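You operate a simulated robot arm through the tools that you are given. There is no shell and no other tool. Be economical: measure what you need, move in short steps, check, and stop when the job is done.

You run a simulated two-armed robot. Do the job below in one go: nothing can be reset, and whatever is moved stays where it is left.

## Task
Take the green socket plug and put it on the middle shelf of the green spares rack. Then take the white socket plug and put it on the bottom shelf of the green spares rack. Then put the white pad on the top of the feed tool table away on the top of the grey bench. Then take the small blue bin and leave it on top of the white sheet. The order counts. Set down upright: green socket plug, white socket plug, white pad.
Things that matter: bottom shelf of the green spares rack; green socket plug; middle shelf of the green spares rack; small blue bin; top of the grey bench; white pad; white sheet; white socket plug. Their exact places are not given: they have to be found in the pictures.

It is judged by the outcome, as a careful person would: the job done as asked, and still so three seconds after it is handed in. It fails if anything else is knocked over, pushed out of place, dropped, spilled or broken. Flat cloth is picked up by pressing the open fingertips on it (5 to 10 N) and closing them slowly along it; thin cloth reads only 2 to 8 mm in the jaws.

## Robot
Two 7-joint arms with fingered hands on one trunk, on a base that drives. Base frame: it is fixed to the floor where the robot stands at the start and does not move with it; the origin is under the middle of the robot, x ahead of it, y to its left, z up. Lengths are in m, angles in rad, forces in N, time in s.
The left shoulder is at the start at [0.06, 0.138, 0.922], the right one opposite. With the tool pointing down near the work surface each hand reaches from about 0.3 to 0.64 m from the robot's upright axis, wherever it stands, measured 20 degrees to its own side. Places, roughly: bottom shelf of the green spares rack [0.6, 0.2, 0.3]; green socket plug (8x8x8 cm) [0.5, 0.1, 1.3]; middle shelf of the green spares rack [0.6, 0.2, 0.9]; small blue bin (16x22x16 cm) [5.3, 0.3, 0.3]; top of the grey bench [-0.6, 9.6, 0.9]; white pad (5x3x5 cm) [2.4, -0.1, 0.8]; white sheet (57x40x5 cm) [5.1, 3.2, 1.2]; white socket plug (8x8x8 cm) [0.6, 0.1, 1.3]. Payload 4 kg a hand.
Tool frame (each hand has its own): the origin (TCP) lies between the finger pads and is the grasp point; the fingertips stand 0.036 m ahead of it; z points along the fingers, y is the line along which they close. The gripper opens to 0.12 m. The gripper's body begins 0.042 m behind the TCP. The gripper is a hand of 5 fingers: y runs from the thumb to the fingers, the wrist lies at [-0.015, -0.109, -0.2] in the tool frame.
Orientation is that of the tool frame in the base frame, as [roll, pitch, yaw] about the fixed x, y, z axes, in that order (R = Rz(yaw) Ry(pitch) Rx(roll)). With the fingers straight down and the wrist toward the robot, the tool's x, y and z point along [0, 1, 0], [1, 0, 0] and [0, 0, -1] of the base frame.

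## Interface
- The arms move only by the tool arm_command. It takes "left_series", "right_series" or both (then of equal length, played together; a hand with none holds still); each is a list of rows, each a list of 6 numbers: the shift along the base's x, y, z in m, then the turn, a rotation vector about the base's x, y, z in rad. In form: [[dx, dy, dz, ax, ay, az], ...]. A call has 1 to 12 rows; each row is the pose to reach, as a shift and turn from the pose commanded when the call began. Each row takes 0.2 s and may step no farther than 0.05 m and 0.15 rad from the row before; otherwise, the whole call is refused. Where a pose cannot be reached the arm comes as near as it can. A force on the tool above 40 N (or 10 N above the force at the start of the call, whichever is more), or a blocked arm, ends the call early, and 0.2 s more pass. In this call time passes only in rows, and 0.2 s behind the last. The reply holds the time, the measured pose of the TCP, the force on the tool along the base axes, the opening and the grip force, in the units named above and with some noise, with the torque about the TCP (base axes, N m) and any sound that the robot's microphone picked up, and new pictures: "views" is both (left out), scene, wrist or none (wrist: the cameras of the hands that moved).
- Cameras (640 x 400 px; columns grow to the right, rows downward): "scene" is now at [0.0562, 0.0113, 1.5779]; the picture's right is [0.19, -0.98, 0.00], its down [-0.51, -0.10, -0.85] and it looks along [0.84, 0.16, -0.52] (base axes); focal length 237 px, centre (320, 200). "left" rides on the left gripper at [-0.069, -0.079, -0.131] in its tool frame; the picture's right is [-0.78, -0.29, 0.55], its down [0.55, -0.73, 0.40] and it looks along [0.29, 0.61, 0.74] (tool axes); focal length 222 px, centre (320, 200). "right" rides on the right gripper at [0.069, -0.079, -0.131] in its tool frame; the picture's right is [-0.78, 0.29, -0.55], its down [-0.55, -0.73, 0.40] and it looks along [-0.29, 0.61, 0.74] (tool axes); focal length 222 px, centre (320, 200).
- raise_lower(by): slides the trunk up (or, below 0, down) by that many m; the arms and the scene camera ride with it, the base frame stays. It gives what a move gives, with no picture.
- drive_base(legs): drives the robot by 1 to 6 legs, each [ahead, left, turn to the left] in m, m and rad, along the robot's own axes; the way and the turn of a leg run together, so that a leg with both is an arc; at most 1.5 m and 3.142 rad a leg. The arms and the cameras ride along, it lands a little off, and it stops where it bumps. It gives what a move gives, and a new picture of the scene camera.
- curl_fingers(index, middle, ring, little, thumb_bend, thumb_turn, hand): sets how far each is bent, from 0 (flat) to 100 (curled in); at 30 the hand is open as for a grip, at 70 the pads meet at the TCP. One left out holds its place. A second passes; each finger stops where it meets its share of the squeeze, and holds until it gets a number again. It is the only way to open and close the hand. It gives what a move gives, with no picture; readings hold the bend of each and the force on index, middle, ring, little, thumb and palm. thumb_turn goes from beside the hand (0) to across from the fingers (100), as for a grip.
- head_to(pan, tilt): turns the head with the scene camera to pan (to the left, within 1.501 rad either way) and tilt (down, from -0.506 to 1.204), counted from straight ahead of the robot. It gives what a move gives, and a new picture of the scene camera.
- point_at(camera, pixels): for up to 12 pixels [column, row] of the newest picture of that camera ("zoom" is the newest enlarged one), the place [x, y, z] in the base frame of the surface seen there, good to about 0.002 m, but the place of the scene camera against the robot may be out by one fixed shift of up to 0.012 m in any direction. No time passes.
- enlarge(camera, box): a new picture of the part [left, top, right, bottom] of that camera's present view, enlarged. No time passes.
- job_done(): hands the job in; it is judged then, once.

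Keep the steps short. Do not move on a guess: measure, check each grasp and each placing, and mend mistakes. In all there are 110 turns and 260 pictures (those below and enlarged ones count). Leave the grippers open and the arms clear of the work at the hand-in unless told otherwise, and finish with a single line.

The tools are called after "Request:" by a JSON object that holds its "api" and its "payload". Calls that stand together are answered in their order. arm_command: Moves the arms, as the interface text tells. Its arguments: {"type":"object","properties":{"left_series":{"type":"array"},"right_series":{"type":"array"},"views":{"type":"string","enum":["both","scene","wrist","none"]}},"required":[]} The other tools are called the same way: raise_lower (by) slides the trunk up or down; curl_fingers (index, middle, ring, little, thumb_bend, thumb_turn, hand) moves the fingers one by one; drive_base (legs) drives the base; head_to (pan, tilt) turns the head that bears the scene camera; point_at (camera, pixels) gives the place of the surface under pixels of a picture; enlarge (camera, box) takes an enlarged picture of a part of a camera's view; job_done () hands the job in.

At the start:

```text
time_s: 0.0
left_ee_pos: [0.3353, 0.239, 1.4623]
left_orientation: [-3.141, 0.001, 1.571]
left_ft_force: [-0.5, -0.4, 0.2]
left_torque: [0.03, 0.03, -0.01]
left_width: 0.1197
left_grip_force: 0.0
left_shape: jaw
left_bend: [30.0, 30.0, 30.0, 30.0, 30.0, 97.0]
left_finger forces: [0.0, 0.0, 0.0, 0.0, 0.1, 0.0]
right_ee_pos: [0.4797, -0.0924, 1.4266]
right_orientation: [-3.141, 0.002, 1.571]
right_ft_force: [0.4, -0.3, 0.0]
right_torque: [0.02, -0.01, 0.01]
right_width: 0.1198
right_grip_force: 0.1
right_shape: jaw
right_bend: [30.0, 30.0, 30.0, 30.0, 30.0, 97.0]
right_finger forces: [0.0, 0.0, 0.0, 0.0, 0.0, 0.1]
trunk travel left (down, up): [-0.5, 0.09]
robot x, y, heading: [0.0015, -0.0015, 0.001]
head pan, tilt: [0.187, 0.55]
```

scene: 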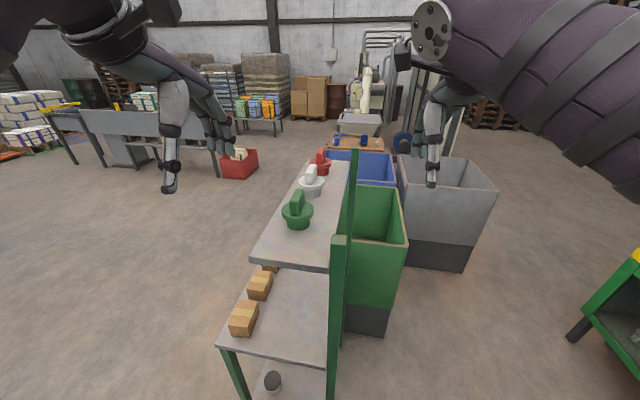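
right: 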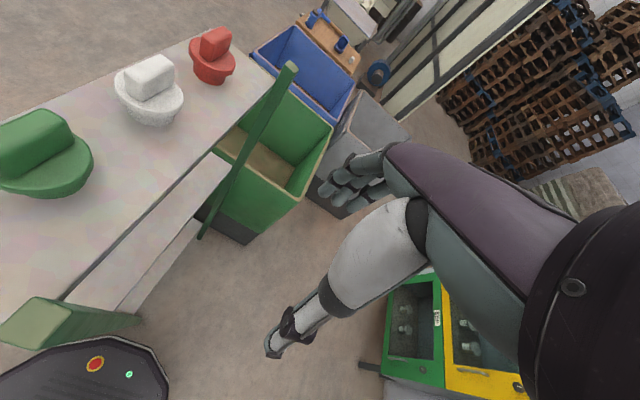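
left: 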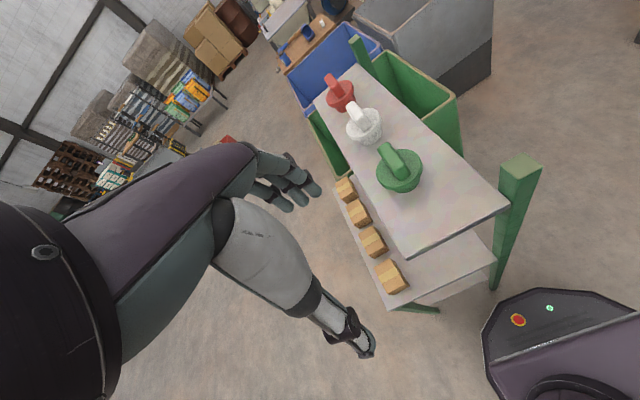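

I see the rack ahead with three plugs on the top shelf, boxes on the middle shelf and something on the bottom one. I'll measure the plugs and the shelf edges.

Request:
{"api": "point_at", "payload": {"camera": "scene", "pixels": [[297, 200], [297, 222], [311, 172], [312, 190], [321, 155], [255, 255], [328, 268], [300, 165], [348, 165], [225, 343], [322, 355], [338, 240]]}}

Request:
{"api": "point_at", "payload": {"camera": "left", "pixels": [[393, 160], [400, 188], [408, 255], [505, 205], [520, 165], [390, 280], [372, 242], [358, 212], [346, 190], [445, 270], [368, 130], [440, 235]]}}

Request:
{"api": "enlarge", "payload": {"camera": "scene", "box": [200, 140, 420, 400]}}

```text
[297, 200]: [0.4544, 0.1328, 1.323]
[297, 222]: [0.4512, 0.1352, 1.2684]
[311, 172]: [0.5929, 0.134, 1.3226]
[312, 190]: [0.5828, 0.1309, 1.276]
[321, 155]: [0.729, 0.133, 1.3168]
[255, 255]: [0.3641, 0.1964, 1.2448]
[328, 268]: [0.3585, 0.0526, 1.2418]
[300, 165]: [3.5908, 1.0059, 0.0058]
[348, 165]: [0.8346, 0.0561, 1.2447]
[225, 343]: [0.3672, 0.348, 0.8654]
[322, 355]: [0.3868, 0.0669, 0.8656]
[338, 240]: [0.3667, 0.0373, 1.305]
```

```text
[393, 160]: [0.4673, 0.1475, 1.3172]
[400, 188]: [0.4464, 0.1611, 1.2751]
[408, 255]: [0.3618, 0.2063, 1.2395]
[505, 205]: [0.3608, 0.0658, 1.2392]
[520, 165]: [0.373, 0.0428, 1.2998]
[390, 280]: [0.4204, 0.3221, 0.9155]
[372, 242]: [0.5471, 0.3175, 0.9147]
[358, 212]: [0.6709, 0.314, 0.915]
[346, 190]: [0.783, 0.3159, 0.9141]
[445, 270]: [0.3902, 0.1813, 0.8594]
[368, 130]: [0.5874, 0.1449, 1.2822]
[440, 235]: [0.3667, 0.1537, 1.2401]
```

```text
1.54 times, centred on (310, 270) of scene
```

zoom: 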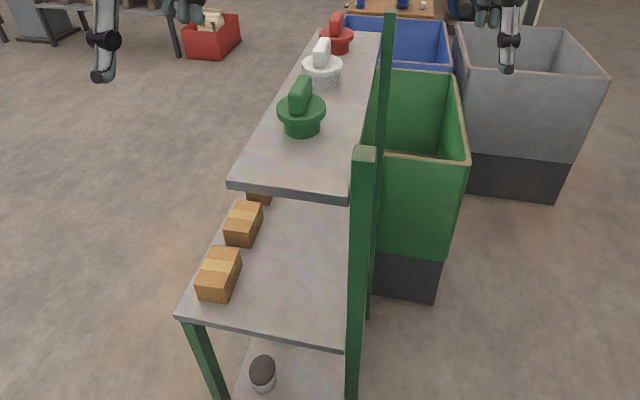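

Request:
{"api": "enlarge", "payload": {"camera": "left", "box": [300, 60, 460, 160]}}

Request:
{"api": "enlarge", "payload": {"camera": "scene", "box": [255, 140, 351, 240]}}

Request:
{"api": "point_at", "payload": {"camera": "right", "pixels": [[95, 345], [130, 355], [60, 345], [35, 125], [60, 175], [150, 75], [150, 95]]}}

Request:
{"api": "point_at", "payload": {"camera": "scene", "pixels": [[260, 372], [310, 385], [272, 378], [272, 390], [250, 395], [235, 370]]}}

```text
4.00 times, centred on (380, 110) of left
```

zoom: 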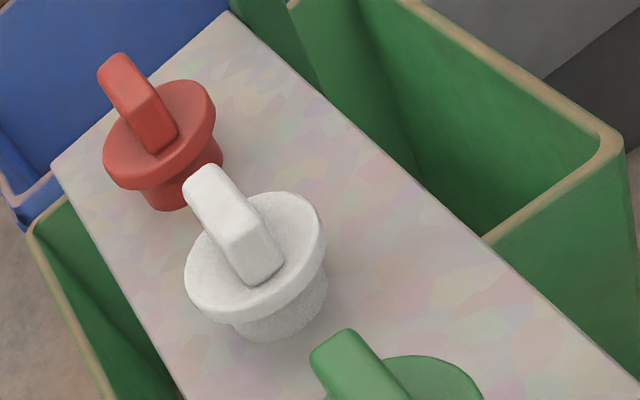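

```text
4.00 times, centred on (303, 190) of scene
```

zoom: 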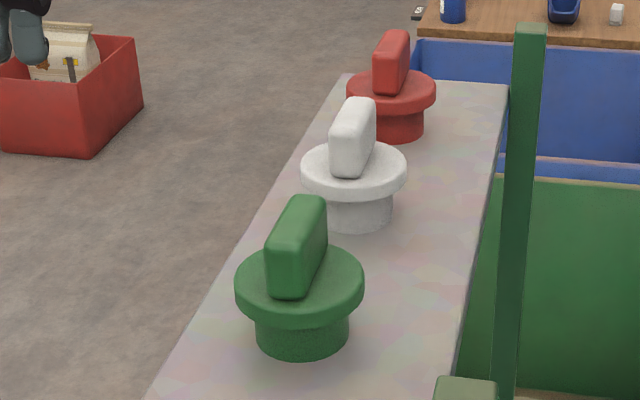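

```text
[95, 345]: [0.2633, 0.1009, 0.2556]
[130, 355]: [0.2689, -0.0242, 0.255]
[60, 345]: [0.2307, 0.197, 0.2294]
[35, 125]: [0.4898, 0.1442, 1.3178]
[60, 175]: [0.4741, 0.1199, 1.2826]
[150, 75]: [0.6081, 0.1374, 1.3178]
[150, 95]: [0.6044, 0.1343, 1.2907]
```

```text
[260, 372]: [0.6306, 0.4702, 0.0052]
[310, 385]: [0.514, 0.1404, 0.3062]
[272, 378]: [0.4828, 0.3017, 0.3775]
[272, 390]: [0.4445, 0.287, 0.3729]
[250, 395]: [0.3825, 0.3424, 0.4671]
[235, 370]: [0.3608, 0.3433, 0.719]
```

The tabs on the plugs are thin along y and long along x. Working from the rack's open left side (+y), facing -y, suits them. I'll check that floor first.

Request:
{"api": "head_to", "payload": {"pan": 1.45, "tilt": 0.45}}

```text
time_s: 1.4
left_ee_pos: [0.3374, 0.2397, 1.4618]
left_orientation: [-3.14, 0.0, 1.571]
left_ft_force: [0.4, -0.9, 0.2]
left_torque: [-0.01, 0.04, 0.01]
left_width: 0.1198
left_grip_force: 0.1
left_shape: jaw
left_bend: [30.0, 30.0, 30.0, 30.0, 30.0, 97.0]
left_finger forces: [0.1, 0.0, 0.0, 0.1, 0.0, 0.0]
right_ee_pos: [0.4804, -0.0931, 1.4254]
right_orientation: [-3.141, 0.0, 1.57]
right_ft_force: [-0.2, -0.2, 0.4]
right_torque: [-0.01, 0.01, 0.02]
right_width: 0.1199
right_grip_force: 0.1
right_shape: jaw
right_bend: [30.0, 30.0, 30.0, 30.0, 30.0, 97.0]
right_finger forces: [0.0, 0.1, 0.1, 0.1, 0.0, 0.1]
trunk travel left (down, up): [-0.5, 0.09]
robot x, y, heading: [-0.0017, 0.0061, -0.002]
head pan, tilt: [1.45, 0.45]
```

scene: 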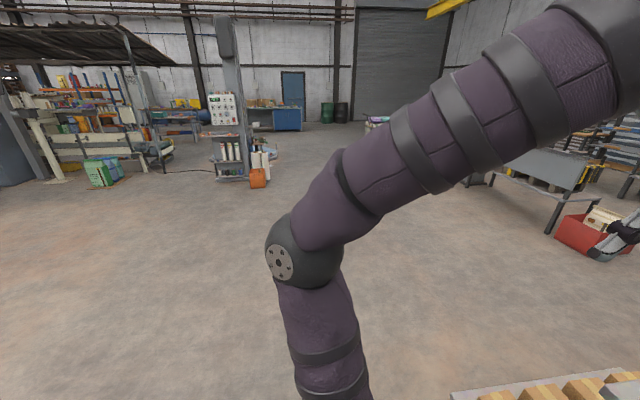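

The floor to the left is clear. I'll back off a little, go left, drive ahead and turn to face the rack from +y.

Request:
{"api": "drive_base", "payload": {"legs": [[-0.2, 0, 0], [0, 1.15, 0], [0.72, 0, 0], [0, 0, -1.571]]}}

Request:
{"api": "head_to", "payload": {"pan": 0, "tilt": 0.6}}

```text
time_s: 15.8
left_ee_pos: [0.7651, 0.8036, 1.4617]
left_orientation: [3.141, -0.001, -0.007]
left_ft_force: [0.0, 0.9, 0.1]
left_torque: [0.01, -0.02, 0.01]
left_width: 0.1196
left_grip_force: 0.1
left_shape: jaw
left_bend: [30.0, 30.0, 30.0, 30.0, 30.0, 97.0]
left_finger forces: [0.1, 0.1, 0.1, 0.0, 0.0, 0.0]
right_ee_pos: [0.4354, 0.6627, 1.427]
right_orientation: [-3.141, 0.0, -0.006]
right_ft_force: [0.6, 0.2, -0.2]
right_torque: [-0.02, 0.03, -0.01]
right_width: 0.1198
right_grip_force: 0.1
right_shape: jaw
right_bend: [30.0, 30.0, 30.0, 30.0, 30.0, 97.0]
right_finger forces: [0.0, 0.0, 0.0, 0.0, 0.1, 0.0]
trunk travel left (down, up): [-0.5, 0.09]
robot x, y, heading: [0.5336, 1.1409, -1.574]
head pan, tilt: [1.45, 0.45]
```

scene: 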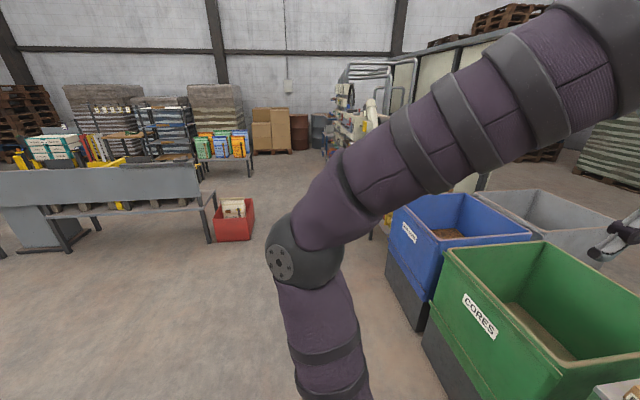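

```text
time_s: 17.4
left_ee_pos: [0.7674, 0.8037, 1.4617]
left_orientation: [3.141, 0.001, -0.007]
left_ft_force: [-0.6, -0.2, -0.1]
left_torque: [0.0, -0.01, -0.03]
left_width: 0.1196
left_grip_force: 0.0
left_shape: jaw
left_bend: [30.0, 30.0, 30.0, 30.0, 30.0, 97.0]
left_finger forces: [0.1, 0.0, 0.0, 0.1, 0.1, 0.0]
right_ee_pos: [0.4345, 0.6628, 1.4273]
right_orientation: [3.14, 0.0, -0.006]
right_ft_force: [0.1, -0.6, -0.5]
right_torque: [-0.03, -0.02, 0.02]
right_width: 0.1196
right_grip_force: 0.1
right_shape: jaw
right_bend: [30.0, 30.0, 30.0, 30.0, 30.0, 97.0]
right_finger forces: [0.0, 0.0, 0.0, 0.0, 0.1, 0.0]
trunk travel left (down, up): [-0.5, 0.09]
robot x, y, heading: [0.5286, 1.1414, -1.58]
head pan, tilt: [0.0, 0.6]
```

scene: 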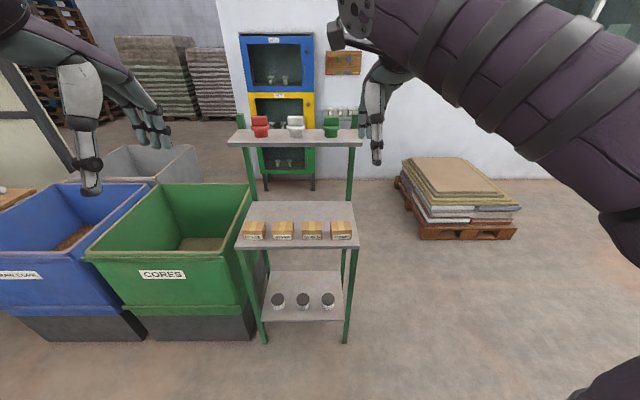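

Request:
{"api": "point_at", "payload": {"camera": "scene", "pixels": [[295, 134], [331, 132], [341, 228], [312, 228], [341, 215], [298, 212], [277, 300], [328, 301], [303, 285], [303, 319], [250, 340], [347, 320]]}}

Request:
{"api": "enlarge", "payload": {"camera": "scene", "box": [220, 180, 380, 340]}}

```text
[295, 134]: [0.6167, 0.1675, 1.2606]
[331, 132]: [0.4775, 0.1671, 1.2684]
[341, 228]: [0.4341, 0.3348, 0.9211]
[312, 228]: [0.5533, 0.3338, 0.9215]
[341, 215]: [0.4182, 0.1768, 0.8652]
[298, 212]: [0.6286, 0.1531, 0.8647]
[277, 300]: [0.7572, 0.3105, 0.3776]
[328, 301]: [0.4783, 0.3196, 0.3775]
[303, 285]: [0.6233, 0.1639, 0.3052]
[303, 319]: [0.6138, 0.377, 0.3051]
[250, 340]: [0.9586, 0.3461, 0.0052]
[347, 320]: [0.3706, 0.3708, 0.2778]
```

```text
2.50 times, centred on (300, 260) of scene
```

zoom: 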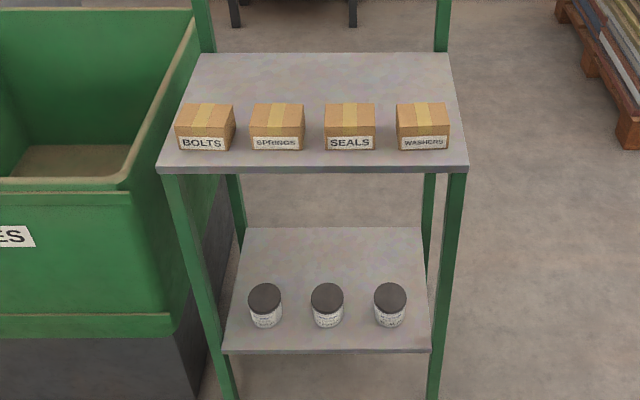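

Shelf heights are 1.24 (top), 0.865 (middle) and 0.305 (bottom). There is free space behind the boxes and the cans. I'll drive up to the rack.

Request:
{"api": "drive_base", "payload": {"legs": [[0.42, 0.03, 0.006]]}}

Request:
{"api": "arm_command", "payload": {"right_series": [[0.0, 0.0, 0.0, 0, 0, 0]], "views": "wrist"}}

```text
time_s: 20.0
left_ee_pos: [0.7957, 0.3825, 1.4621]
left_orientation: [-3.141, -0.001, -0.003]
left_ft_force: [0.3, 0.1, 0.0]
left_torque: [0.03, 0.01, -0.02]
left_width: 0.1198
left_grip_force: 0.1
left_shape: jaw
left_bend: [30.0, 30.0, 30.0, 30.0, 30.0, 97.0]
left_finger forces: [0.1, 0.0, 0.0, 0.0, 0.0, 0.1]
right_ee_pos: [0.4649, 0.2406, 1.4266]
right_orientation: [3.141, 0.0, -0.002]
right_ft_force: [-0.4, -0.2, -0.7]
right_torque: [0.03, 0.0, 0.01]
right_width: 0.1199
right_grip_force: 0.1
right_shape: jaw
right_bend: [30.0, 30.0, 30.0, 30.0, 30.0, 97.0]
right_finger forces: [0.1, 0.0, 0.1, 0.0, 0.1, 0.1]
trunk travel left (down, up): [-0.5, 0.09]
robot x, y, heading: [0.5544, 0.7235, -1.579]
head pan, tilt: [0.0, 0.6]
```

scene: 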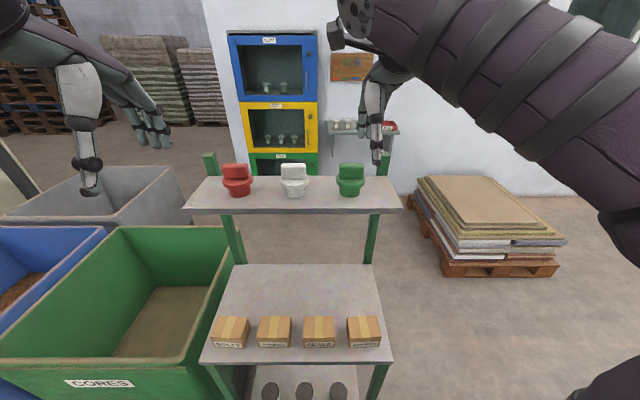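

```text
time_s: 20.4
left_ee_pos: [0.7966, 0.3823, 1.462]
left_orientation: [3.14, 0.0, -0.001]
left_ft_force: [-0.9, -0.1, -0.2]
left_torque: [-0.01, -0.01, -0.03]
left_width: 0.1198
left_grip_force: 0.0
left_shape: jaw
left_bend: [30.0, 30.0, 30.0, 30.0, 30.0, 97.0]
left_finger forces: [0.1, 0.1, 0.0, 0.0, 0.1, 0.1]
right_ee_pos: [0.4632, 0.2404, 1.427]
right_orientation: [-3.142, 0.001, -0.003]
right_ft_force: [0.5, 0.5, 0.7]
right_torque: [-0.03, -0.01, -0.02]
right_width: 0.1198
right_grip_force: 0.0
right_shape: jaw
right_bend: [30.0, 30.0, 30.0, 30.0, 30.0, 97.0]
right_finger forces: [0.1, 0.1, 0.0, 0.0, 0.0, 0.0]
trunk travel left (down, up): [-0.5, 0.09]
robot x, y, heading: [0.5607, 0.7185, -1.572]
head pan, tilt: [0.0, 0.6]
```

right: 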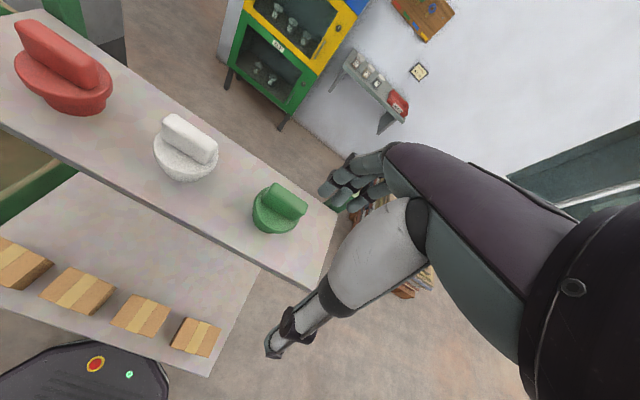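

Request:
{"api": "enlarge", "payload": {"camera": "right", "box": [240, 170, 320, 250]}}

Request:
{"api": "enlarge", "payload": {"camera": "scene", "box": [270, 140, 400, 220]}}

Request:
{"api": "point_at", "payload": {"camera": "right", "pixels": [[290, 192], [275, 188], [303, 206], [284, 203], [268, 197], [292, 213], [262, 212], [280, 226], [302, 217]]}}

```text
5.00 times, centred on (280, 210) of right
```

zoom: 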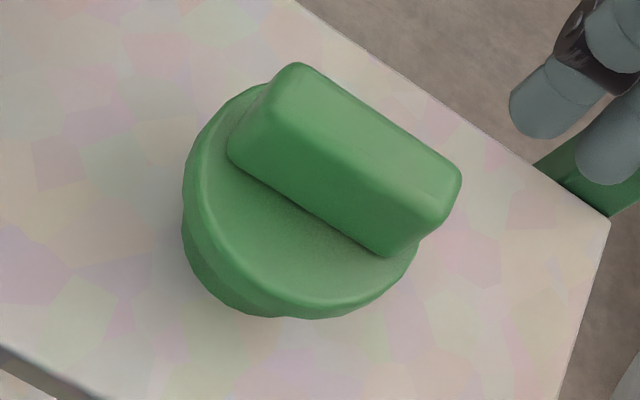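

```text
4.92 times, centred on (335, 180) of scene
```

zoom: 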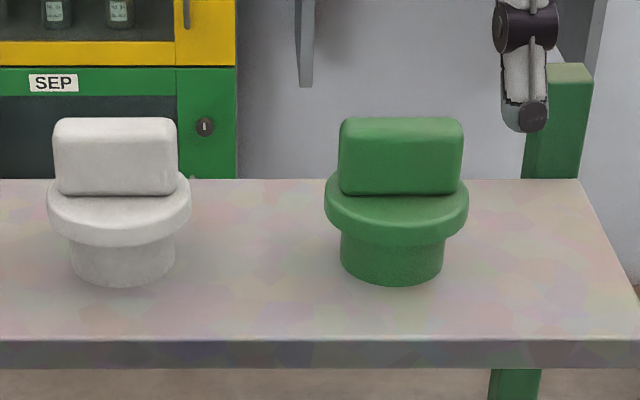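

```text
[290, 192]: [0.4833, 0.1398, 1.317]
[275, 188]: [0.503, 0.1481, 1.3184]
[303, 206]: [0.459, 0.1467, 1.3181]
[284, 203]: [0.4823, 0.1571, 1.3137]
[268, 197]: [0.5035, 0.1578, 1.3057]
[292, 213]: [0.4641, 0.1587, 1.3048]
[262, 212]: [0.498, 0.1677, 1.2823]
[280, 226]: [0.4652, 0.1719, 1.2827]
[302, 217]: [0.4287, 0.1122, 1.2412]
```

The green tab is centred near (0.483, 0.147) with its top at 1.318. I'll move above it, then go down.

Request:
{"api": "arm_command", "payload": {"right_series": [[0.01, -0.045, 0, 0, 0, 0], [0.02, -0.093, 0, 0, 0, 0], [0.02, -0.093, -0.03, 0, 0, 0], [0.02, -0.093, -0.06, 0, 0, 0]], "views": "both"}}

```text
time_s: 21.4
left_ee_pos: [0.7963, 0.3821, 1.462]
left_orientation: [-3.141, 0.0, -0.003]
left_ft_force: [-0.4, -0.3, 0.0]
left_torque: [0.0, 0.01, 0.03]
left_width: 0.1196
left_grip_force: 0.1
left_shape: jaw
left_bend: [30.0, 30.0, 30.0, 30.0, 30.0, 97.0]
left_finger forces: [0.1, 0.0, 0.0, 0.1, 0.0, 0.1]
right_ee_pos: [0.4833, 0.1474, 1.3655]
right_orientation: [-3.14, -0.001, -0.003]
right_ft_force: [-0.9, -0.4, 0.2]
right_torque: [0.04, 0.0, 0.01]
right_width: 0.1199
right_grip_force: 0.0
right_shape: jaw
right_bend: [30.0, 30.0, 30.0, 30.0, 30.0, 97.0]
right_finger forces: [0.0, 0.0, 0.1, 0.0, 0.1, 0.0]
trunk travel left (down, up): [-0.5, 0.09]
robot x, y, heading: [0.5575, 0.7176, -1.575]
head pan, tilt: [0.0, 0.6]
```

scene: 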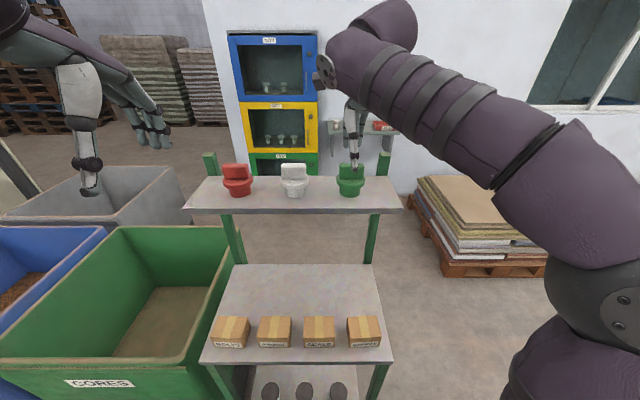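
right: 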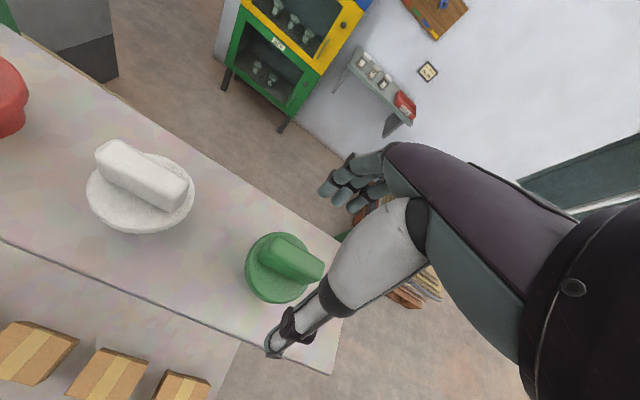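

Request:
{"api": "arm_command", "payload": {"right_series": [[0, 0, -0.02, 0, 0, 0], [0, 0, -0.042, 0, 0, 0]], "views": "wrist"}}

Request:
{"api": "enlarge", "payload": {"camera": "scene", "box": [270, 90, 430, 210]}}

```text
time_s: 22.0
left_ee_pos: [0.7964, 0.3828, 1.4633]
left_orientation: [3.141, 0.0, -0.003]
left_ft_force: [-0.2, 0.2, 0.0]
left_torque: [-0.04, 0.0, 0.02]
left_width: 0.1198
left_grip_force: 0.1
left_shape: jaw
left_bend: [30.0, 30.0, 30.0, 30.0, 30.0, 97.0]
left_finger forces: [0.0, 0.0, 0.0, 0.0, 0.0, 0.0]
right_ee_pos: [0.4838, 0.1495, 1.3258]
right_orientation: [3.141, -0.002, -0.004]
right_ft_force: [-0.9, 1.0, 0.7]
right_torque: [0.03, 0.01, -0.01]
right_width: 0.1199
right_grip_force: 0.1
right_shape: jaw
right_bend: [30.0, 30.0, 30.0, 30.0, 30.0, 97.0]
right_finger forces: [0.0, 0.0, 0.0, 0.0, 0.0, 0.1]
trunk travel left (down, up): [-0.5, 0.09]
robot x, y, heading: [0.5559, 0.7238, -1.576]
head pan, tilt: [0.0, 0.6]
```

right: 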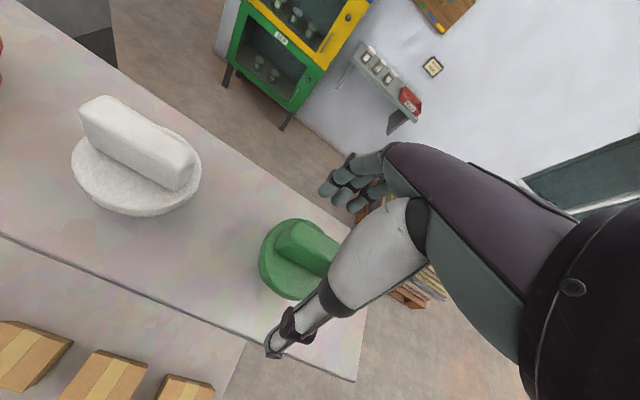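

```text
3.33 times, centred on (350, 150) of scene
```

zoom: 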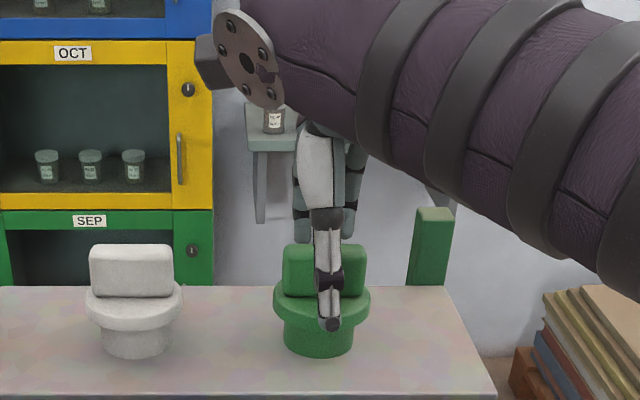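

The thumb is in front of the tab and the fingers are behind it. I'll close the hand.

Request:
{"api": "curl_fingers", "payload": {"hand": "right", "index": 72, "middle": 72, "ring": 72, "little": 72, "thumb_bend": 72}}

Request:
{"api": "enlarge", "payload": {"camera": "scene", "box": [270, 90, 430, 210]}}

```text
time_s: 23.0
left_ee_pos: [0.7964, 0.3843, 1.4625]
left_orientation: [3.14, 0.001, -0.003]
left_ft_force: [0.5, 0.3, -0.3]
left_torque: [-0.02, -0.01, 0.04]
left_width: 0.1198
left_grip_force: 0.0
left_shape: jaw
left_bend: [30.0, 30.0, 30.0, 30.0, 30.0, 97.0]
left_finger forces: [0.0, 0.0, 0.0, 0.0, 0.0, 0.1]
right_ee_pos: [0.4829, 0.1492, 1.3247]
right_orientation: [3.141, 0.0, -0.003]
right_ft_force: [0.7, 1.0, -0.5]
right_torque: [0.0, -0.01, -0.01]
right_width: 0.0168
right_grip_force: 12.2
right_shape: fingers
right_bend: [66.0, 71.0, 72.0, 72.0, 66.0, 95.0]
right_finger forces: [8.4, 3.1, 0.4, 0.0, 12.1, 0.0]
trunk travel left (down, up): [-0.5, 0.09]
robot x, y, heading: [0.558, 0.7181, -1.575]
head pan, tilt: [0.0, 0.6]
```

```text
3.33 times, centred on (350, 150) of scene
```

zoom: 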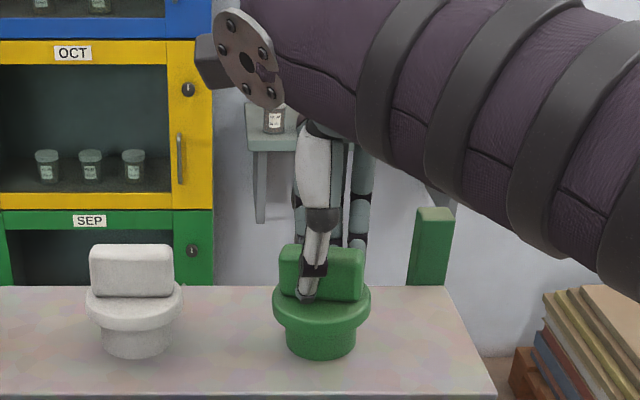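

Request:
{"api": "curl_fingers", "payload": {"hand": "right", "index": 85, "middle": 85, "ring": 80, "little": 75, "thumb_bend": 85}}

Request:
{"api": "arm_command", "payload": {"right_series": [[0, 0, 0.02, 0, 0, 0], [0, 0, 0.05, 0, 0, 0], [0, 0, 0.09, 0, 0, 0]]}}

```text
time_s: 24.0
left_ee_pos: [0.796, 0.383, 1.4618]
left_orientation: [-3.141, 0.001, -0.003]
left_ft_force: [0.4, 0.0, 0.0]
left_torque: [0.0, 0.01, 0.04]
left_width: 0.1199
left_grip_force: 0.1
left_shape: jaw
left_bend: [30.0, 30.0, 30.0, 30.0, 30.0, 97.0]
left_finger forces: [0.1, 0.0, 0.1, 0.0, 0.0, 0.0]
right_ee_pos: [0.4834, 0.147, 1.3243]
right_orientation: [-3.141, 0.001, -0.003]
right_ft_force: [0.2, -0.3, 1.4]
right_torque: [0.06, 0.01, 0.02]
right_width: 0.016
right_grip_force: 27.9
right_shape: fingers
right_bend: [61.0, 85.0, 80.0, 75.0, 73.0, 88.0]
right_finger forces: [25.3, 2.4, 0.0, 0.1, 28.3, 0.0]
trunk travel left (down, up): [-0.5, 0.09]
robot x, y, heading: [0.5605, 0.7202, -1.575]
head pan, tilt: [0.0, 0.6]
```

```text
time_s: 24.8
left_ee_pos: [0.7962, 0.3828, 1.4621]
left_orientation: [-3.141, 0.0, -0.004]
left_ft_force: [0.2, -0.4, -0.5]
left_torque: [0.02, -0.01, 0.03]
left_width: 0.1196
left_grip_force: 0.1
left_shape: jaw
left_bend: [30.0, 30.0, 30.0, 30.0, 30.0, 97.0]
left_finger forces: [0.0, 0.0, 0.0, 0.1, 0.0, 0.0]
right_ee_pos: [0.4845, 0.1479, 1.4144]
right_orientation: [-3.141, 0.0, -0.003]
right_ft_force: [1.0, 0.6, -0.4]
right_torque: [0.0, 0.04, 0.04]
right_width: 0.0157
right_grip_force: 24.2
right_shape: fingers
right_bend: [59.0, 85.0, 80.0, 75.0, 73.0, 92.0]
right_finger forces: [23.3, 1.8, 0.1, 0.1, 23.7, 0.0]
trunk travel left (down, up): [-0.5, 0.09]
robot x, y, heading: [0.5545, 0.7212, -1.573]
head pan, tilt: [0.0, 0.6]
```

scene: 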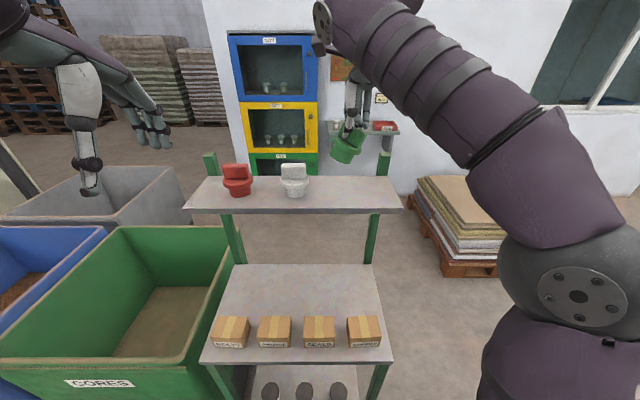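
right: 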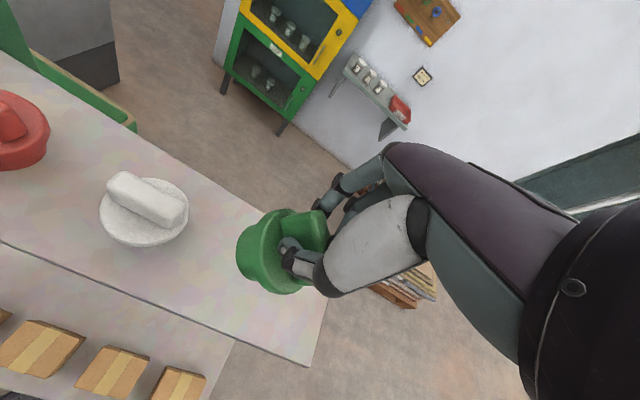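

The plug has tilted in the grip. I'll take a closer look.

Request:
{"api": "enlarge", "payload": {"camera": "scene", "box": [300, 80, 420, 180]}}

Request:
{"api": "enlarge", "payload": {"camera": "right", "box": [210, 130, 410, 310]}}

```text
4.00 times, centred on (360, 130) of scene
```

zoom: 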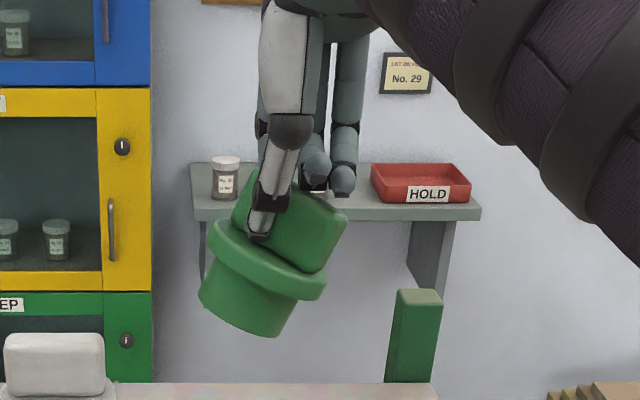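

```text
2.22 times, centred on (310, 220) of right
```

zoom: 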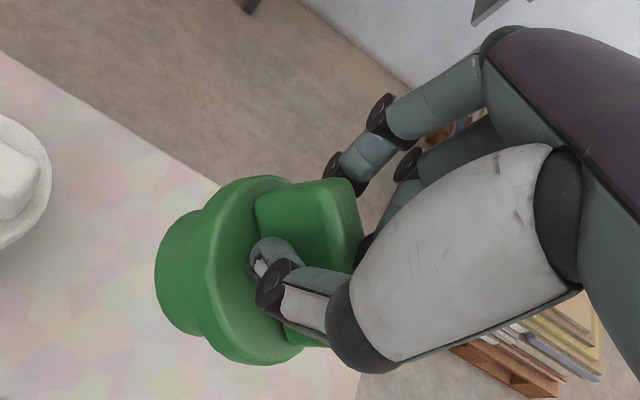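

The middle finger pushed the tab's top over, so the plug is tilted about 0.5 rad about -y. I'll turn the hand by +0.5 about y to level it, lower it part-way and check.

Request:
{"api": "arm_command", "payload": {"right_series": [[0, 0, 0, 0, 0.12, 0], [0, 0, 0, 0, 0.25, 0], [0, 0, -0.02, 0, 0.38, 0], [0, 0, -0.05, 0, 0.5, 0]], "views": "wrist"}}

Request:
{"api": "enlarge", "payload": {"camera": "scene", "box": [290, 100, 420, 210]}}

```text
time_s: 25.8
left_ee_pos: [0.7972, 0.382, 1.4619]
left_orientation: [3.141, 0.0, -0.004]
left_ft_force: [0.4, -0.4, -0.3]
left_torque: [-0.01, -0.03, 0.02]
left_width: 0.1198
left_grip_force: 0.1
left_shape: jaw
left_bend: [30.0, 30.0, 30.0, 30.0, 30.0, 97.0]
left_finger forces: [0.0, 0.1, 0.1, 0.1, 0.0, 0.0]
right_ee_pos: [0.4841, 0.1477, 1.3638]
right_orientation: [3.139, 0.505, -0.003]
right_ft_force: [0.5, 0.8, -1.2]
right_torque: [0.02, 0.0, -0.01]
right_width: 0.0159
right_grip_force: 24.0
right_shape: fingers
right_bend: [59.0, 85.0, 80.0, 75.0, 73.0, 92.0]
right_finger forces: [23.2, 1.2, 0.0, 0.0, 23.8, 0.0]
trunk travel left (down, up): [-0.5, 0.09]
robot x, y, heading: [0.5565, 0.7208, -1.571]
head pan, tilt: [0.0, 0.6]
```

right: 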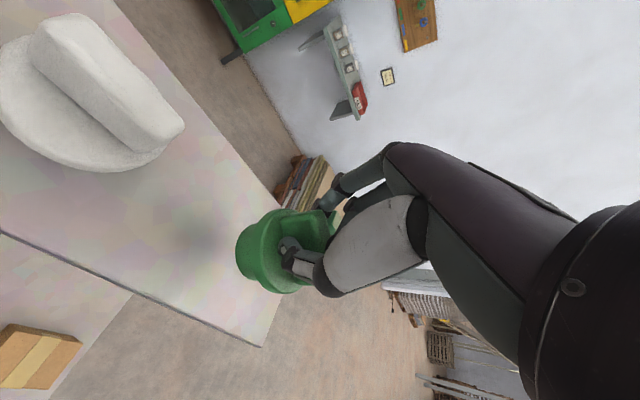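

```text
3.64 times, centred on (355, 155) of scene
```

zoom: 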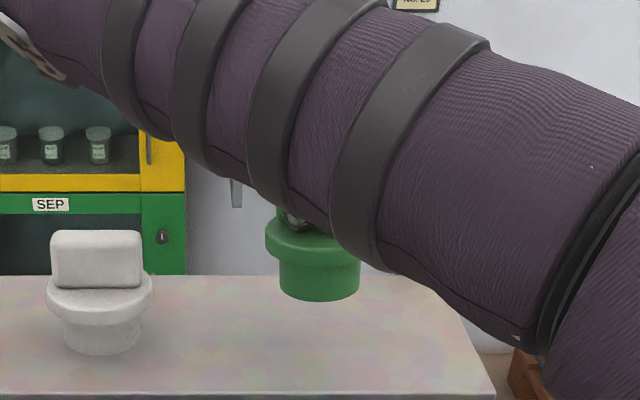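

The plug now hangs level with this turned hand and a firm 24 N grip, so I'll carry it like this. I'll measure its bottom and the bin beside the rack.

Request:
{"api": "point_at", "payload": {"camera": "zoom", "pixels": [[320, 298], [285, 285], [355, 285], [320, 250], [275, 245], [300, 222]]}}

Request:
{"api": "point_at", "payload": {"camera": "scene", "pixels": [[100, 383], [185, 362], [10, 362], [120, 228], [227, 235], [203, 362]]}}

```text
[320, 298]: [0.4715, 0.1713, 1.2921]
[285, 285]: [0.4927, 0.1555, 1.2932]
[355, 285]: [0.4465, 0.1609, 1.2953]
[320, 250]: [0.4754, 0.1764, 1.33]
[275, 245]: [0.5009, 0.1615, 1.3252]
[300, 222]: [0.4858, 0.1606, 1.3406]
```

```text
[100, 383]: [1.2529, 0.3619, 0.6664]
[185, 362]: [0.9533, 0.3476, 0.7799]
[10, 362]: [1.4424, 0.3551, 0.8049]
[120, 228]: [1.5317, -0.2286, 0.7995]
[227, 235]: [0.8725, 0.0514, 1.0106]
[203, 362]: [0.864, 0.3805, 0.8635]
```

The plug's bottom is about 0.073 below the TCP. I'll lift it, back the base off and lower the trunk.

Request:
{"api": "arm_command", "payload": {"right_series": [[0, 0, 0.03, 0, 0, 0], [0, 0, 0.06, 0, 0, 0]], "views": "none"}}

Request:
{"api": "drive_base", "payload": {"legs": [[-0.33, 0, 0]]}}

Request:
{"api": "raise_lower", "payload": {"by": -0.39}}

Request:
{"api": "head_to", "payload": {"pan": 0, "tilt": 0.4}}

```text
time_s: 26.4
left_ee_pos: [0.7964, 0.3834, 1.4614]
left_orientation: [3.141, -0.001, -0.002]
left_ft_force: [0.7, 0.0, 0.8]
left_torque: [0.01, 0.0, 0.0]
left_width: 0.1195
left_grip_force: 0.0
left_shape: jaw
left_bend: [30.0, 30.0, 30.0, 30.0, 30.0, 97.0]
left_finger forces: [0.0, 0.0, 0.0, 0.0, 0.0, 0.0]
right_ee_pos: [0.4846, 0.1467, 1.4257]
right_orientation: [3.138, 0.501, -0.003]
right_ft_force: [0.4, -0.1, -0.7]
right_torque: [0.01, 0.0, 0.01]
right_width: 0.0157
right_grip_force: 23.7
right_shape: fingers
right_bend: [59.0, 85.0, 80.0, 75.0, 73.0, 92.0]
right_finger forces: [23.1, 1.2, 0.1, 0.1, 23.7, 0.1]
trunk travel left (down, up): [-0.5, 0.09]
robot x, y, heading: [0.5576, 0.7206, -1.575]
head pan, tilt: [0.0, 0.6]
```

```text
time_s: 28.6
left_ee_pos: [0.7984, 0.7161, 1.462]
left_orientation: [3.141, 0.001, -0.002]
left_ft_force: [0.2, -0.3, -0.1]
left_torque: [-0.03, 0.0, -0.01]
left_width: 0.1195
left_grip_force: 0.1
left_shape: jaw
left_bend: [30.0, 30.0, 30.0, 30.0, 30.0, 97.0]
left_finger forces: [0.0, 0.0, 0.1, 0.0, 0.1, 0.0]
right_ee_pos: [0.486, 0.4782, 1.4249]
right_orientation: [3.138, 0.498, -0.002]
right_ft_force: [-0.7, -0.5, -0.4]
right_torque: [-0.02, -0.02, -0.01]
right_width: 0.0158
right_grip_force: 23.6
right_shape: fingers
right_bend: [59.0, 85.0, 80.0, 75.0, 73.0, 92.0]
right_finger forces: [23.1, 1.1, 0.0, 0.0, 23.7, 0.0]
trunk travel left (down, up): [-0.5, 0.09]
robot x, y, heading: [0.5601, 1.0491, -1.57]
head pan, tilt: [0.0, 0.6]
```

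scene: 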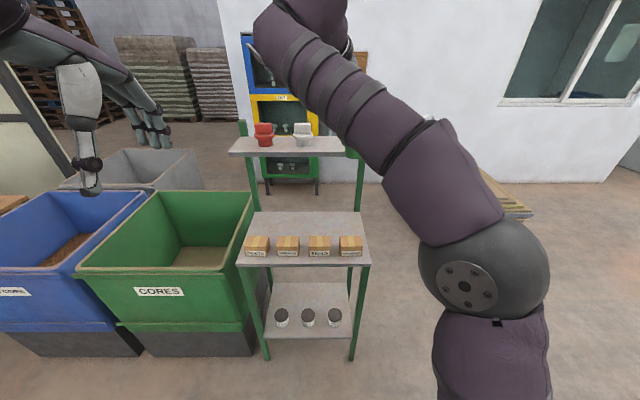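

```text
time_s: 32.4
left_ee_pos: [0.7969, 0.7131, 1.0711]
left_orientation: [-3.142, -0.001, -0.003]
left_ft_force: [0.4, 0.2, 0.4]
left_torque: [0.0, 0.0, -0.02]
left_width: 0.1195
left_grip_force: 0.1
left_shape: jaw
left_bend: [30.0, 30.0, 30.0, 30.0, 30.0, 97.0]
left_finger forces: [0.0, 0.1, 0.0, 0.0, 0.1, 0.0]
right_ee_pos: [0.4865, 0.477, 1.0353]
right_orientation: [3.139, 0.498, 0.001]
right_ft_force: [-1.0, 0.6, -0.7]
right_torque: [-0.01, -0.02, 0.0]
right_width: 0.016
right_grip_force: 24.0
right_shape: fingers
right_bend: [59.0, 85.0, 80.0, 75.0, 73.0, 92.0]
right_finger forces: [23.2, 1.1, 0.0, 0.1, 23.9, 0.0]
trunk travel left (down, up): [-0.11, 0.48]
robot x, y, heading: [0.5517, 1.0503, -1.569]
head pan, tilt: [0.0, 0.6]
```

```text
time_s: 33.1
left_ee_pos: [0.7968, 0.712, 1.0725]
left_orientation: [-3.141, 0.0, -0.002]
left_ft_force: [-0.5, 0.8, -0.2]
left_torque: [0.0, 0.02, -0.01]
left_width: 0.1198
left_grip_force: 0.0
left_shape: jaw
left_bend: [30.0, 30.0, 30.0, 30.0, 30.0, 97.0]
left_finger forces: [0.0, 0.0, 0.1, 0.0, 0.1, 0.1]
right_ee_pos: [0.4861, 0.4767, 1.0347]
right_orientation: [3.138, 0.499, -0.002]
right_ft_force: [0.3, 0.6, -1.6]
right_torque: [0.0, -0.02, 0.0]
right_width: 0.0155
right_grip_force: 23.9
right_shape: fingers
right_bend: [59.0, 85.0, 80.0, 75.0, 73.0, 92.0]
right_finger forces: [23.2, 1.1, 0.0, 0.0, 23.8, 0.1]
trunk travel left (down, up): [-0.11, 0.48]
robot x, y, heading: [0.559, 1.0493, -1.572]
head pan, tilt: [0.0, 0.4]
```

scene: 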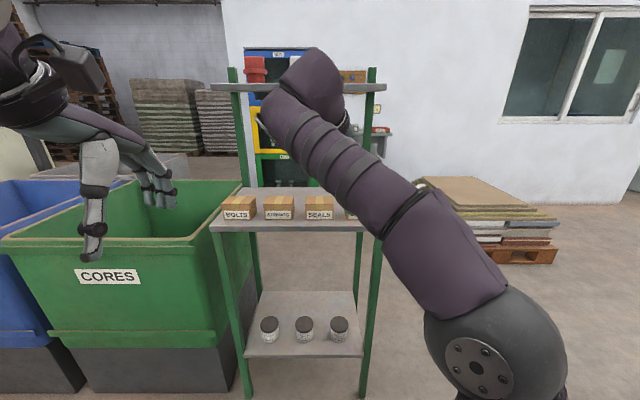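

The arm's upper joint shows high in the picture. I'll measure it against the top shelf before going in.

Request:
{"api": "point_at", "payload": {"camera": "scene", "pixels": [[318, 52], [300, 80], [340, 80], [270, 100], [345, 110], [360, 160], [345, 130]]}}

Request:
{"api": "arm_command", "payload": {"right_series": [[0, 0, 0, 0, 0, 0]], "views": "wrist"}}

Request:
{"api": "arm_command", "payload": {"left_series": [[0, 0, 0, 0, 0, 0]], "views": "wrist"}}

```text
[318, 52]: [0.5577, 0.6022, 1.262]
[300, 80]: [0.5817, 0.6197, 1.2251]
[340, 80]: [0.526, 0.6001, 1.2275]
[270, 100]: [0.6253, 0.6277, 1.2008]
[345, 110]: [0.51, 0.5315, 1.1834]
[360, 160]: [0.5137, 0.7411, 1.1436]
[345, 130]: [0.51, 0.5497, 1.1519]
```

```text
time_s: 33.5
left_ee_pos: [0.7972, 0.7127, 1.0717]
left_orientation: [-3.141, -0.001, -0.003]
left_ft_force: [-0.6, 0.5, 0.3]
left_torque: [0.02, -0.01, -0.02]
left_width: 0.1196
left_grip_force: 0.1
left_shape: jaw
left_bend: [30.0, 30.0, 30.0, 30.0, 30.0, 97.0]
left_finger forces: [0.0, 0.1, 0.0, 0.0, 0.0, 0.0]
right_ee_pos: [0.4858, 0.477, 1.0348]
right_orientation: [3.139, 0.499, -0.001]
right_ft_force: [0.3, 0.1, -1.6]
right_torque: [-0.03, -0.05, 0.02]
right_width: 0.016
right_grip_force: 24.2
right_shape: fingers
right_bend: [59.0, 85.0, 80.0, 75.0, 73.0, 92.0]
right_finger forces: [23.2, 1.1, 0.0, 0.0, 23.8, 0.0]
trunk travel left (down, up): [-0.11, 0.48]
robot x, y, heading: [0.559, 1.0501, -1.569]
head pan, tilt: [0.0, 0.4]
```

right: 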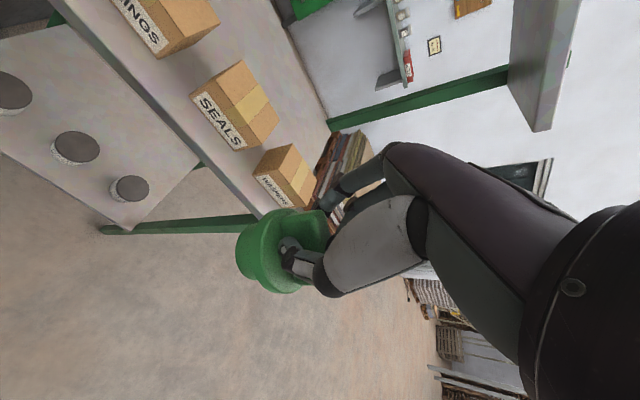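

```text
time_s: 33.9
left_ee_pos: [0.7968, 0.7128, 1.0712]
left_orientation: [3.141, 0.0, 0.0]
left_ft_force: [-0.2, 0.3, 0.0]
left_torque: [0.0, 0.04, -0.01]
left_width: 0.1196
left_grip_force: 0.1
left_shape: jaw
left_bend: [30.0, 30.0, 30.0, 30.0, 30.0, 97.0]
left_finger forces: [0.0, 0.0, 0.0, 0.0, 0.0, 0.1]
right_ee_pos: [0.4859, 0.4771, 1.0352]
right_orientation: [3.139, 0.5, -0.003]
right_ft_force: [0.0, 0.0, -1.3]
right_torque: [0.02, -0.02, -0.02]
right_width: 0.0158
right_grip_force: 24.6
right_shape: fingers
right_bend: [59.0, 85.0, 80.0, 75.0, 73.0, 92.0]
right_finger forces: [23.3, 1.1, 0.1, 0.0, 23.8, 0.1]
trunk travel left (down, up): [-0.11, 0.48]
robot x, y, heading: [0.5587, 1.0465, -1.573]
head pan, tilt: [0.0, 0.4]
```

left: 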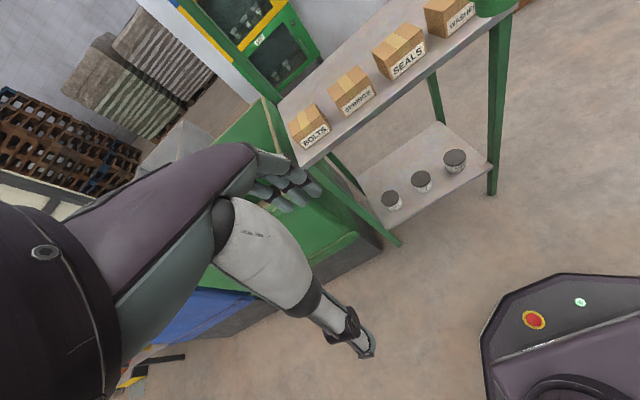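

Request:
{"api": "point_at", "payload": {"camera": "right", "pixels": [[290, 147], [310, 165], [240, 65], [275, 117], [258, 172], [520, 70], [545, 125]]}}

Request:
{"api": "point_at", "payload": {"camera": "left", "pixels": [[405, 27], [470, 5], [430, 40], [350, 68], [310, 108]]}}

```text
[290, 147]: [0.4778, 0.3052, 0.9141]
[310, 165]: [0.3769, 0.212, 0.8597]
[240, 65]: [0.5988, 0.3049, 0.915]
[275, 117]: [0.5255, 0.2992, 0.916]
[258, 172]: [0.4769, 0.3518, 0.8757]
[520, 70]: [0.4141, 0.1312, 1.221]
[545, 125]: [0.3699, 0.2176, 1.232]
```

```text
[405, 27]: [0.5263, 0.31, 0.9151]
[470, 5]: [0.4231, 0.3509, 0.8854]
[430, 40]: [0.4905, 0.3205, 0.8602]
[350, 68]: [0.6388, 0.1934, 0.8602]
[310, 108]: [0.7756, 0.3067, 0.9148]
```

There is room: the backs of the boxes are at y≈0.295 and the top shelf's front edge is at 0.218, underside about 1.22. I'll lower the hand slightly and drive in 0.26.

Request:
{"api": "arm_command", "payload": {"right_series": [[0, 0, -0.018, 0, 0, 0]], "views": "none"}}

Request:
{"api": "drive_base", "payload": {"legs": [[0.13, 0, 0], [0.13, 0, 0]]}}

Request:
{"api": "arm_command", "payload": {"right_series": [[0, 0, 0, 0, 0, 0]], "views": "wrist"}}

```text
time_s: 34.3
left_ee_pos: [0.7966, 0.7129, 1.071]
left_orientation: [-3.14, 0.001, -0.002]
left_ft_force: [0.4, -0.4, 1.2]
left_torque: [-0.01, -0.01, 0.01]
left_width: 0.1197
left_grip_force: 0.1
left_shape: jaw
left_bend: [30.0, 30.0, 30.0, 30.0, 30.0, 97.0]
left_finger forces: [0.0, 0.0, 0.0, 0.0, 0.0, 0.0]
right_ee_pos: [0.4868, 0.4787, 1.0176]
right_orientation: [3.141, 0.498, -0.001]
right_ft_force: [0.8, 0.1, -0.9]
right_torque: [0.02, 0.01, 0.0]
right_width: 0.016
right_grip_force: 24.4
right_shape: fingers
right_bend: [59.0, 85.0, 80.0, 75.0, 73.0, 92.0]
right_finger forces: [23.2, 1.0, 0.0, 0.0, 23.7, 0.0]
trunk travel left (down, up): [-0.11, 0.48]
robot x, y, heading: [0.5587, 1.0505, -1.579]
head pan, tilt: [0.0, 0.4]
```

```text
time_s: 36.4
left_ee_pos: [0.796, 0.4537, 1.072]
left_orientation: [-3.141, -0.002, -0.003]
left_ft_force: [-0.6, 0.5, 0.1]
left_torque: [0.03, -0.03, -0.03]
left_width: 0.1199
left_grip_force: 0.0
left_shape: jaw
left_bend: [30.0, 30.0, 30.0, 30.0, 30.0, 97.0]
left_finger forces: [0.1, 0.0, 0.0, 0.0, 0.1, 0.0]
right_ee_pos: [0.4853, 0.2175, 1.016]
right_orientation: [3.139, 0.501, -0.003]
right_ft_force: [0.2, 0.0, -1.4]
right_torque: [-0.01, 0.01, -0.01]
right_width: 0.0157
right_grip_force: 24.1
right_shape: fingers
right_bend: [59.0, 85.0, 80.0, 75.0, 73.0, 92.0]
right_finger forces: [23.3, 1.0, 0.0, 0.1, 23.8, 0.1]
trunk travel left (down, up): [-0.11, 0.48]
robot x, y, heading: [0.5537, 0.7899, -1.574]
head pan, tilt: [0.0, 0.4]
```

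scene: 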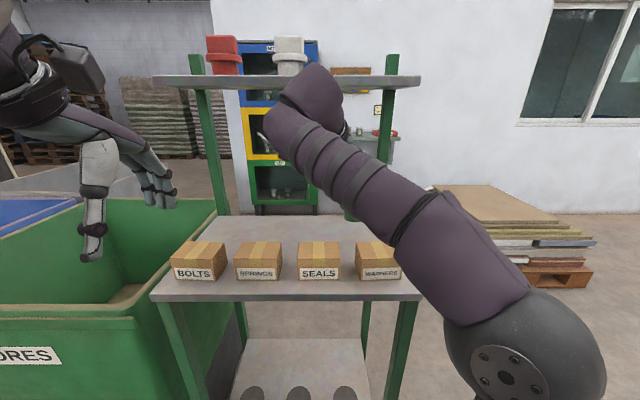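

```text
time_s: 36.8
left_ee_pos: [0.7954, 0.4535, 1.0725]
left_orientation: [3.141, 0.0, -0.005]
left_ft_force: [-0.5, -0.5, -0.1]
left_torque: [-0.01, 0.01, -0.03]
left_width: 0.1197
left_grip_force: 0.1
left_shape: jaw
left_bend: [30.0, 30.0, 30.0, 30.0, 30.0, 97.0]
left_finger forces: [0.1, 0.0, 0.0, 0.0, 0.0, 0.1]
right_ee_pos: [0.484, 0.2179, 1.017]
right_orientation: [3.141, 0.501, -0.001]
right_ft_force: [-0.7, -0.2, -1.2]
right_torque: [0.04, 0.0, 0.02]
right_width: 0.0158
right_grip_force: 24.0
right_shape: fingers
right_bend: [59.0, 85.0, 80.0, 75.0, 73.0, 92.0]
right_finger forces: [23.2, 1.0, 0.0, 0.0, 23.7, 0.0]
trunk travel left (down, up): [-0.11, 0.48]
robot x, y, heading: [0.557, 0.7916, -1.575]
head pan, tilt: [0.0, 0.4]
```

right: 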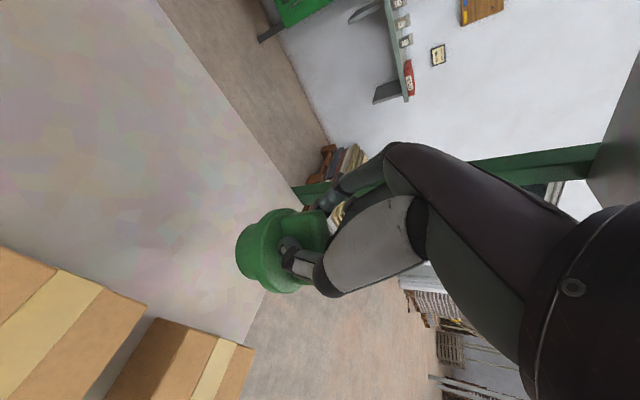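

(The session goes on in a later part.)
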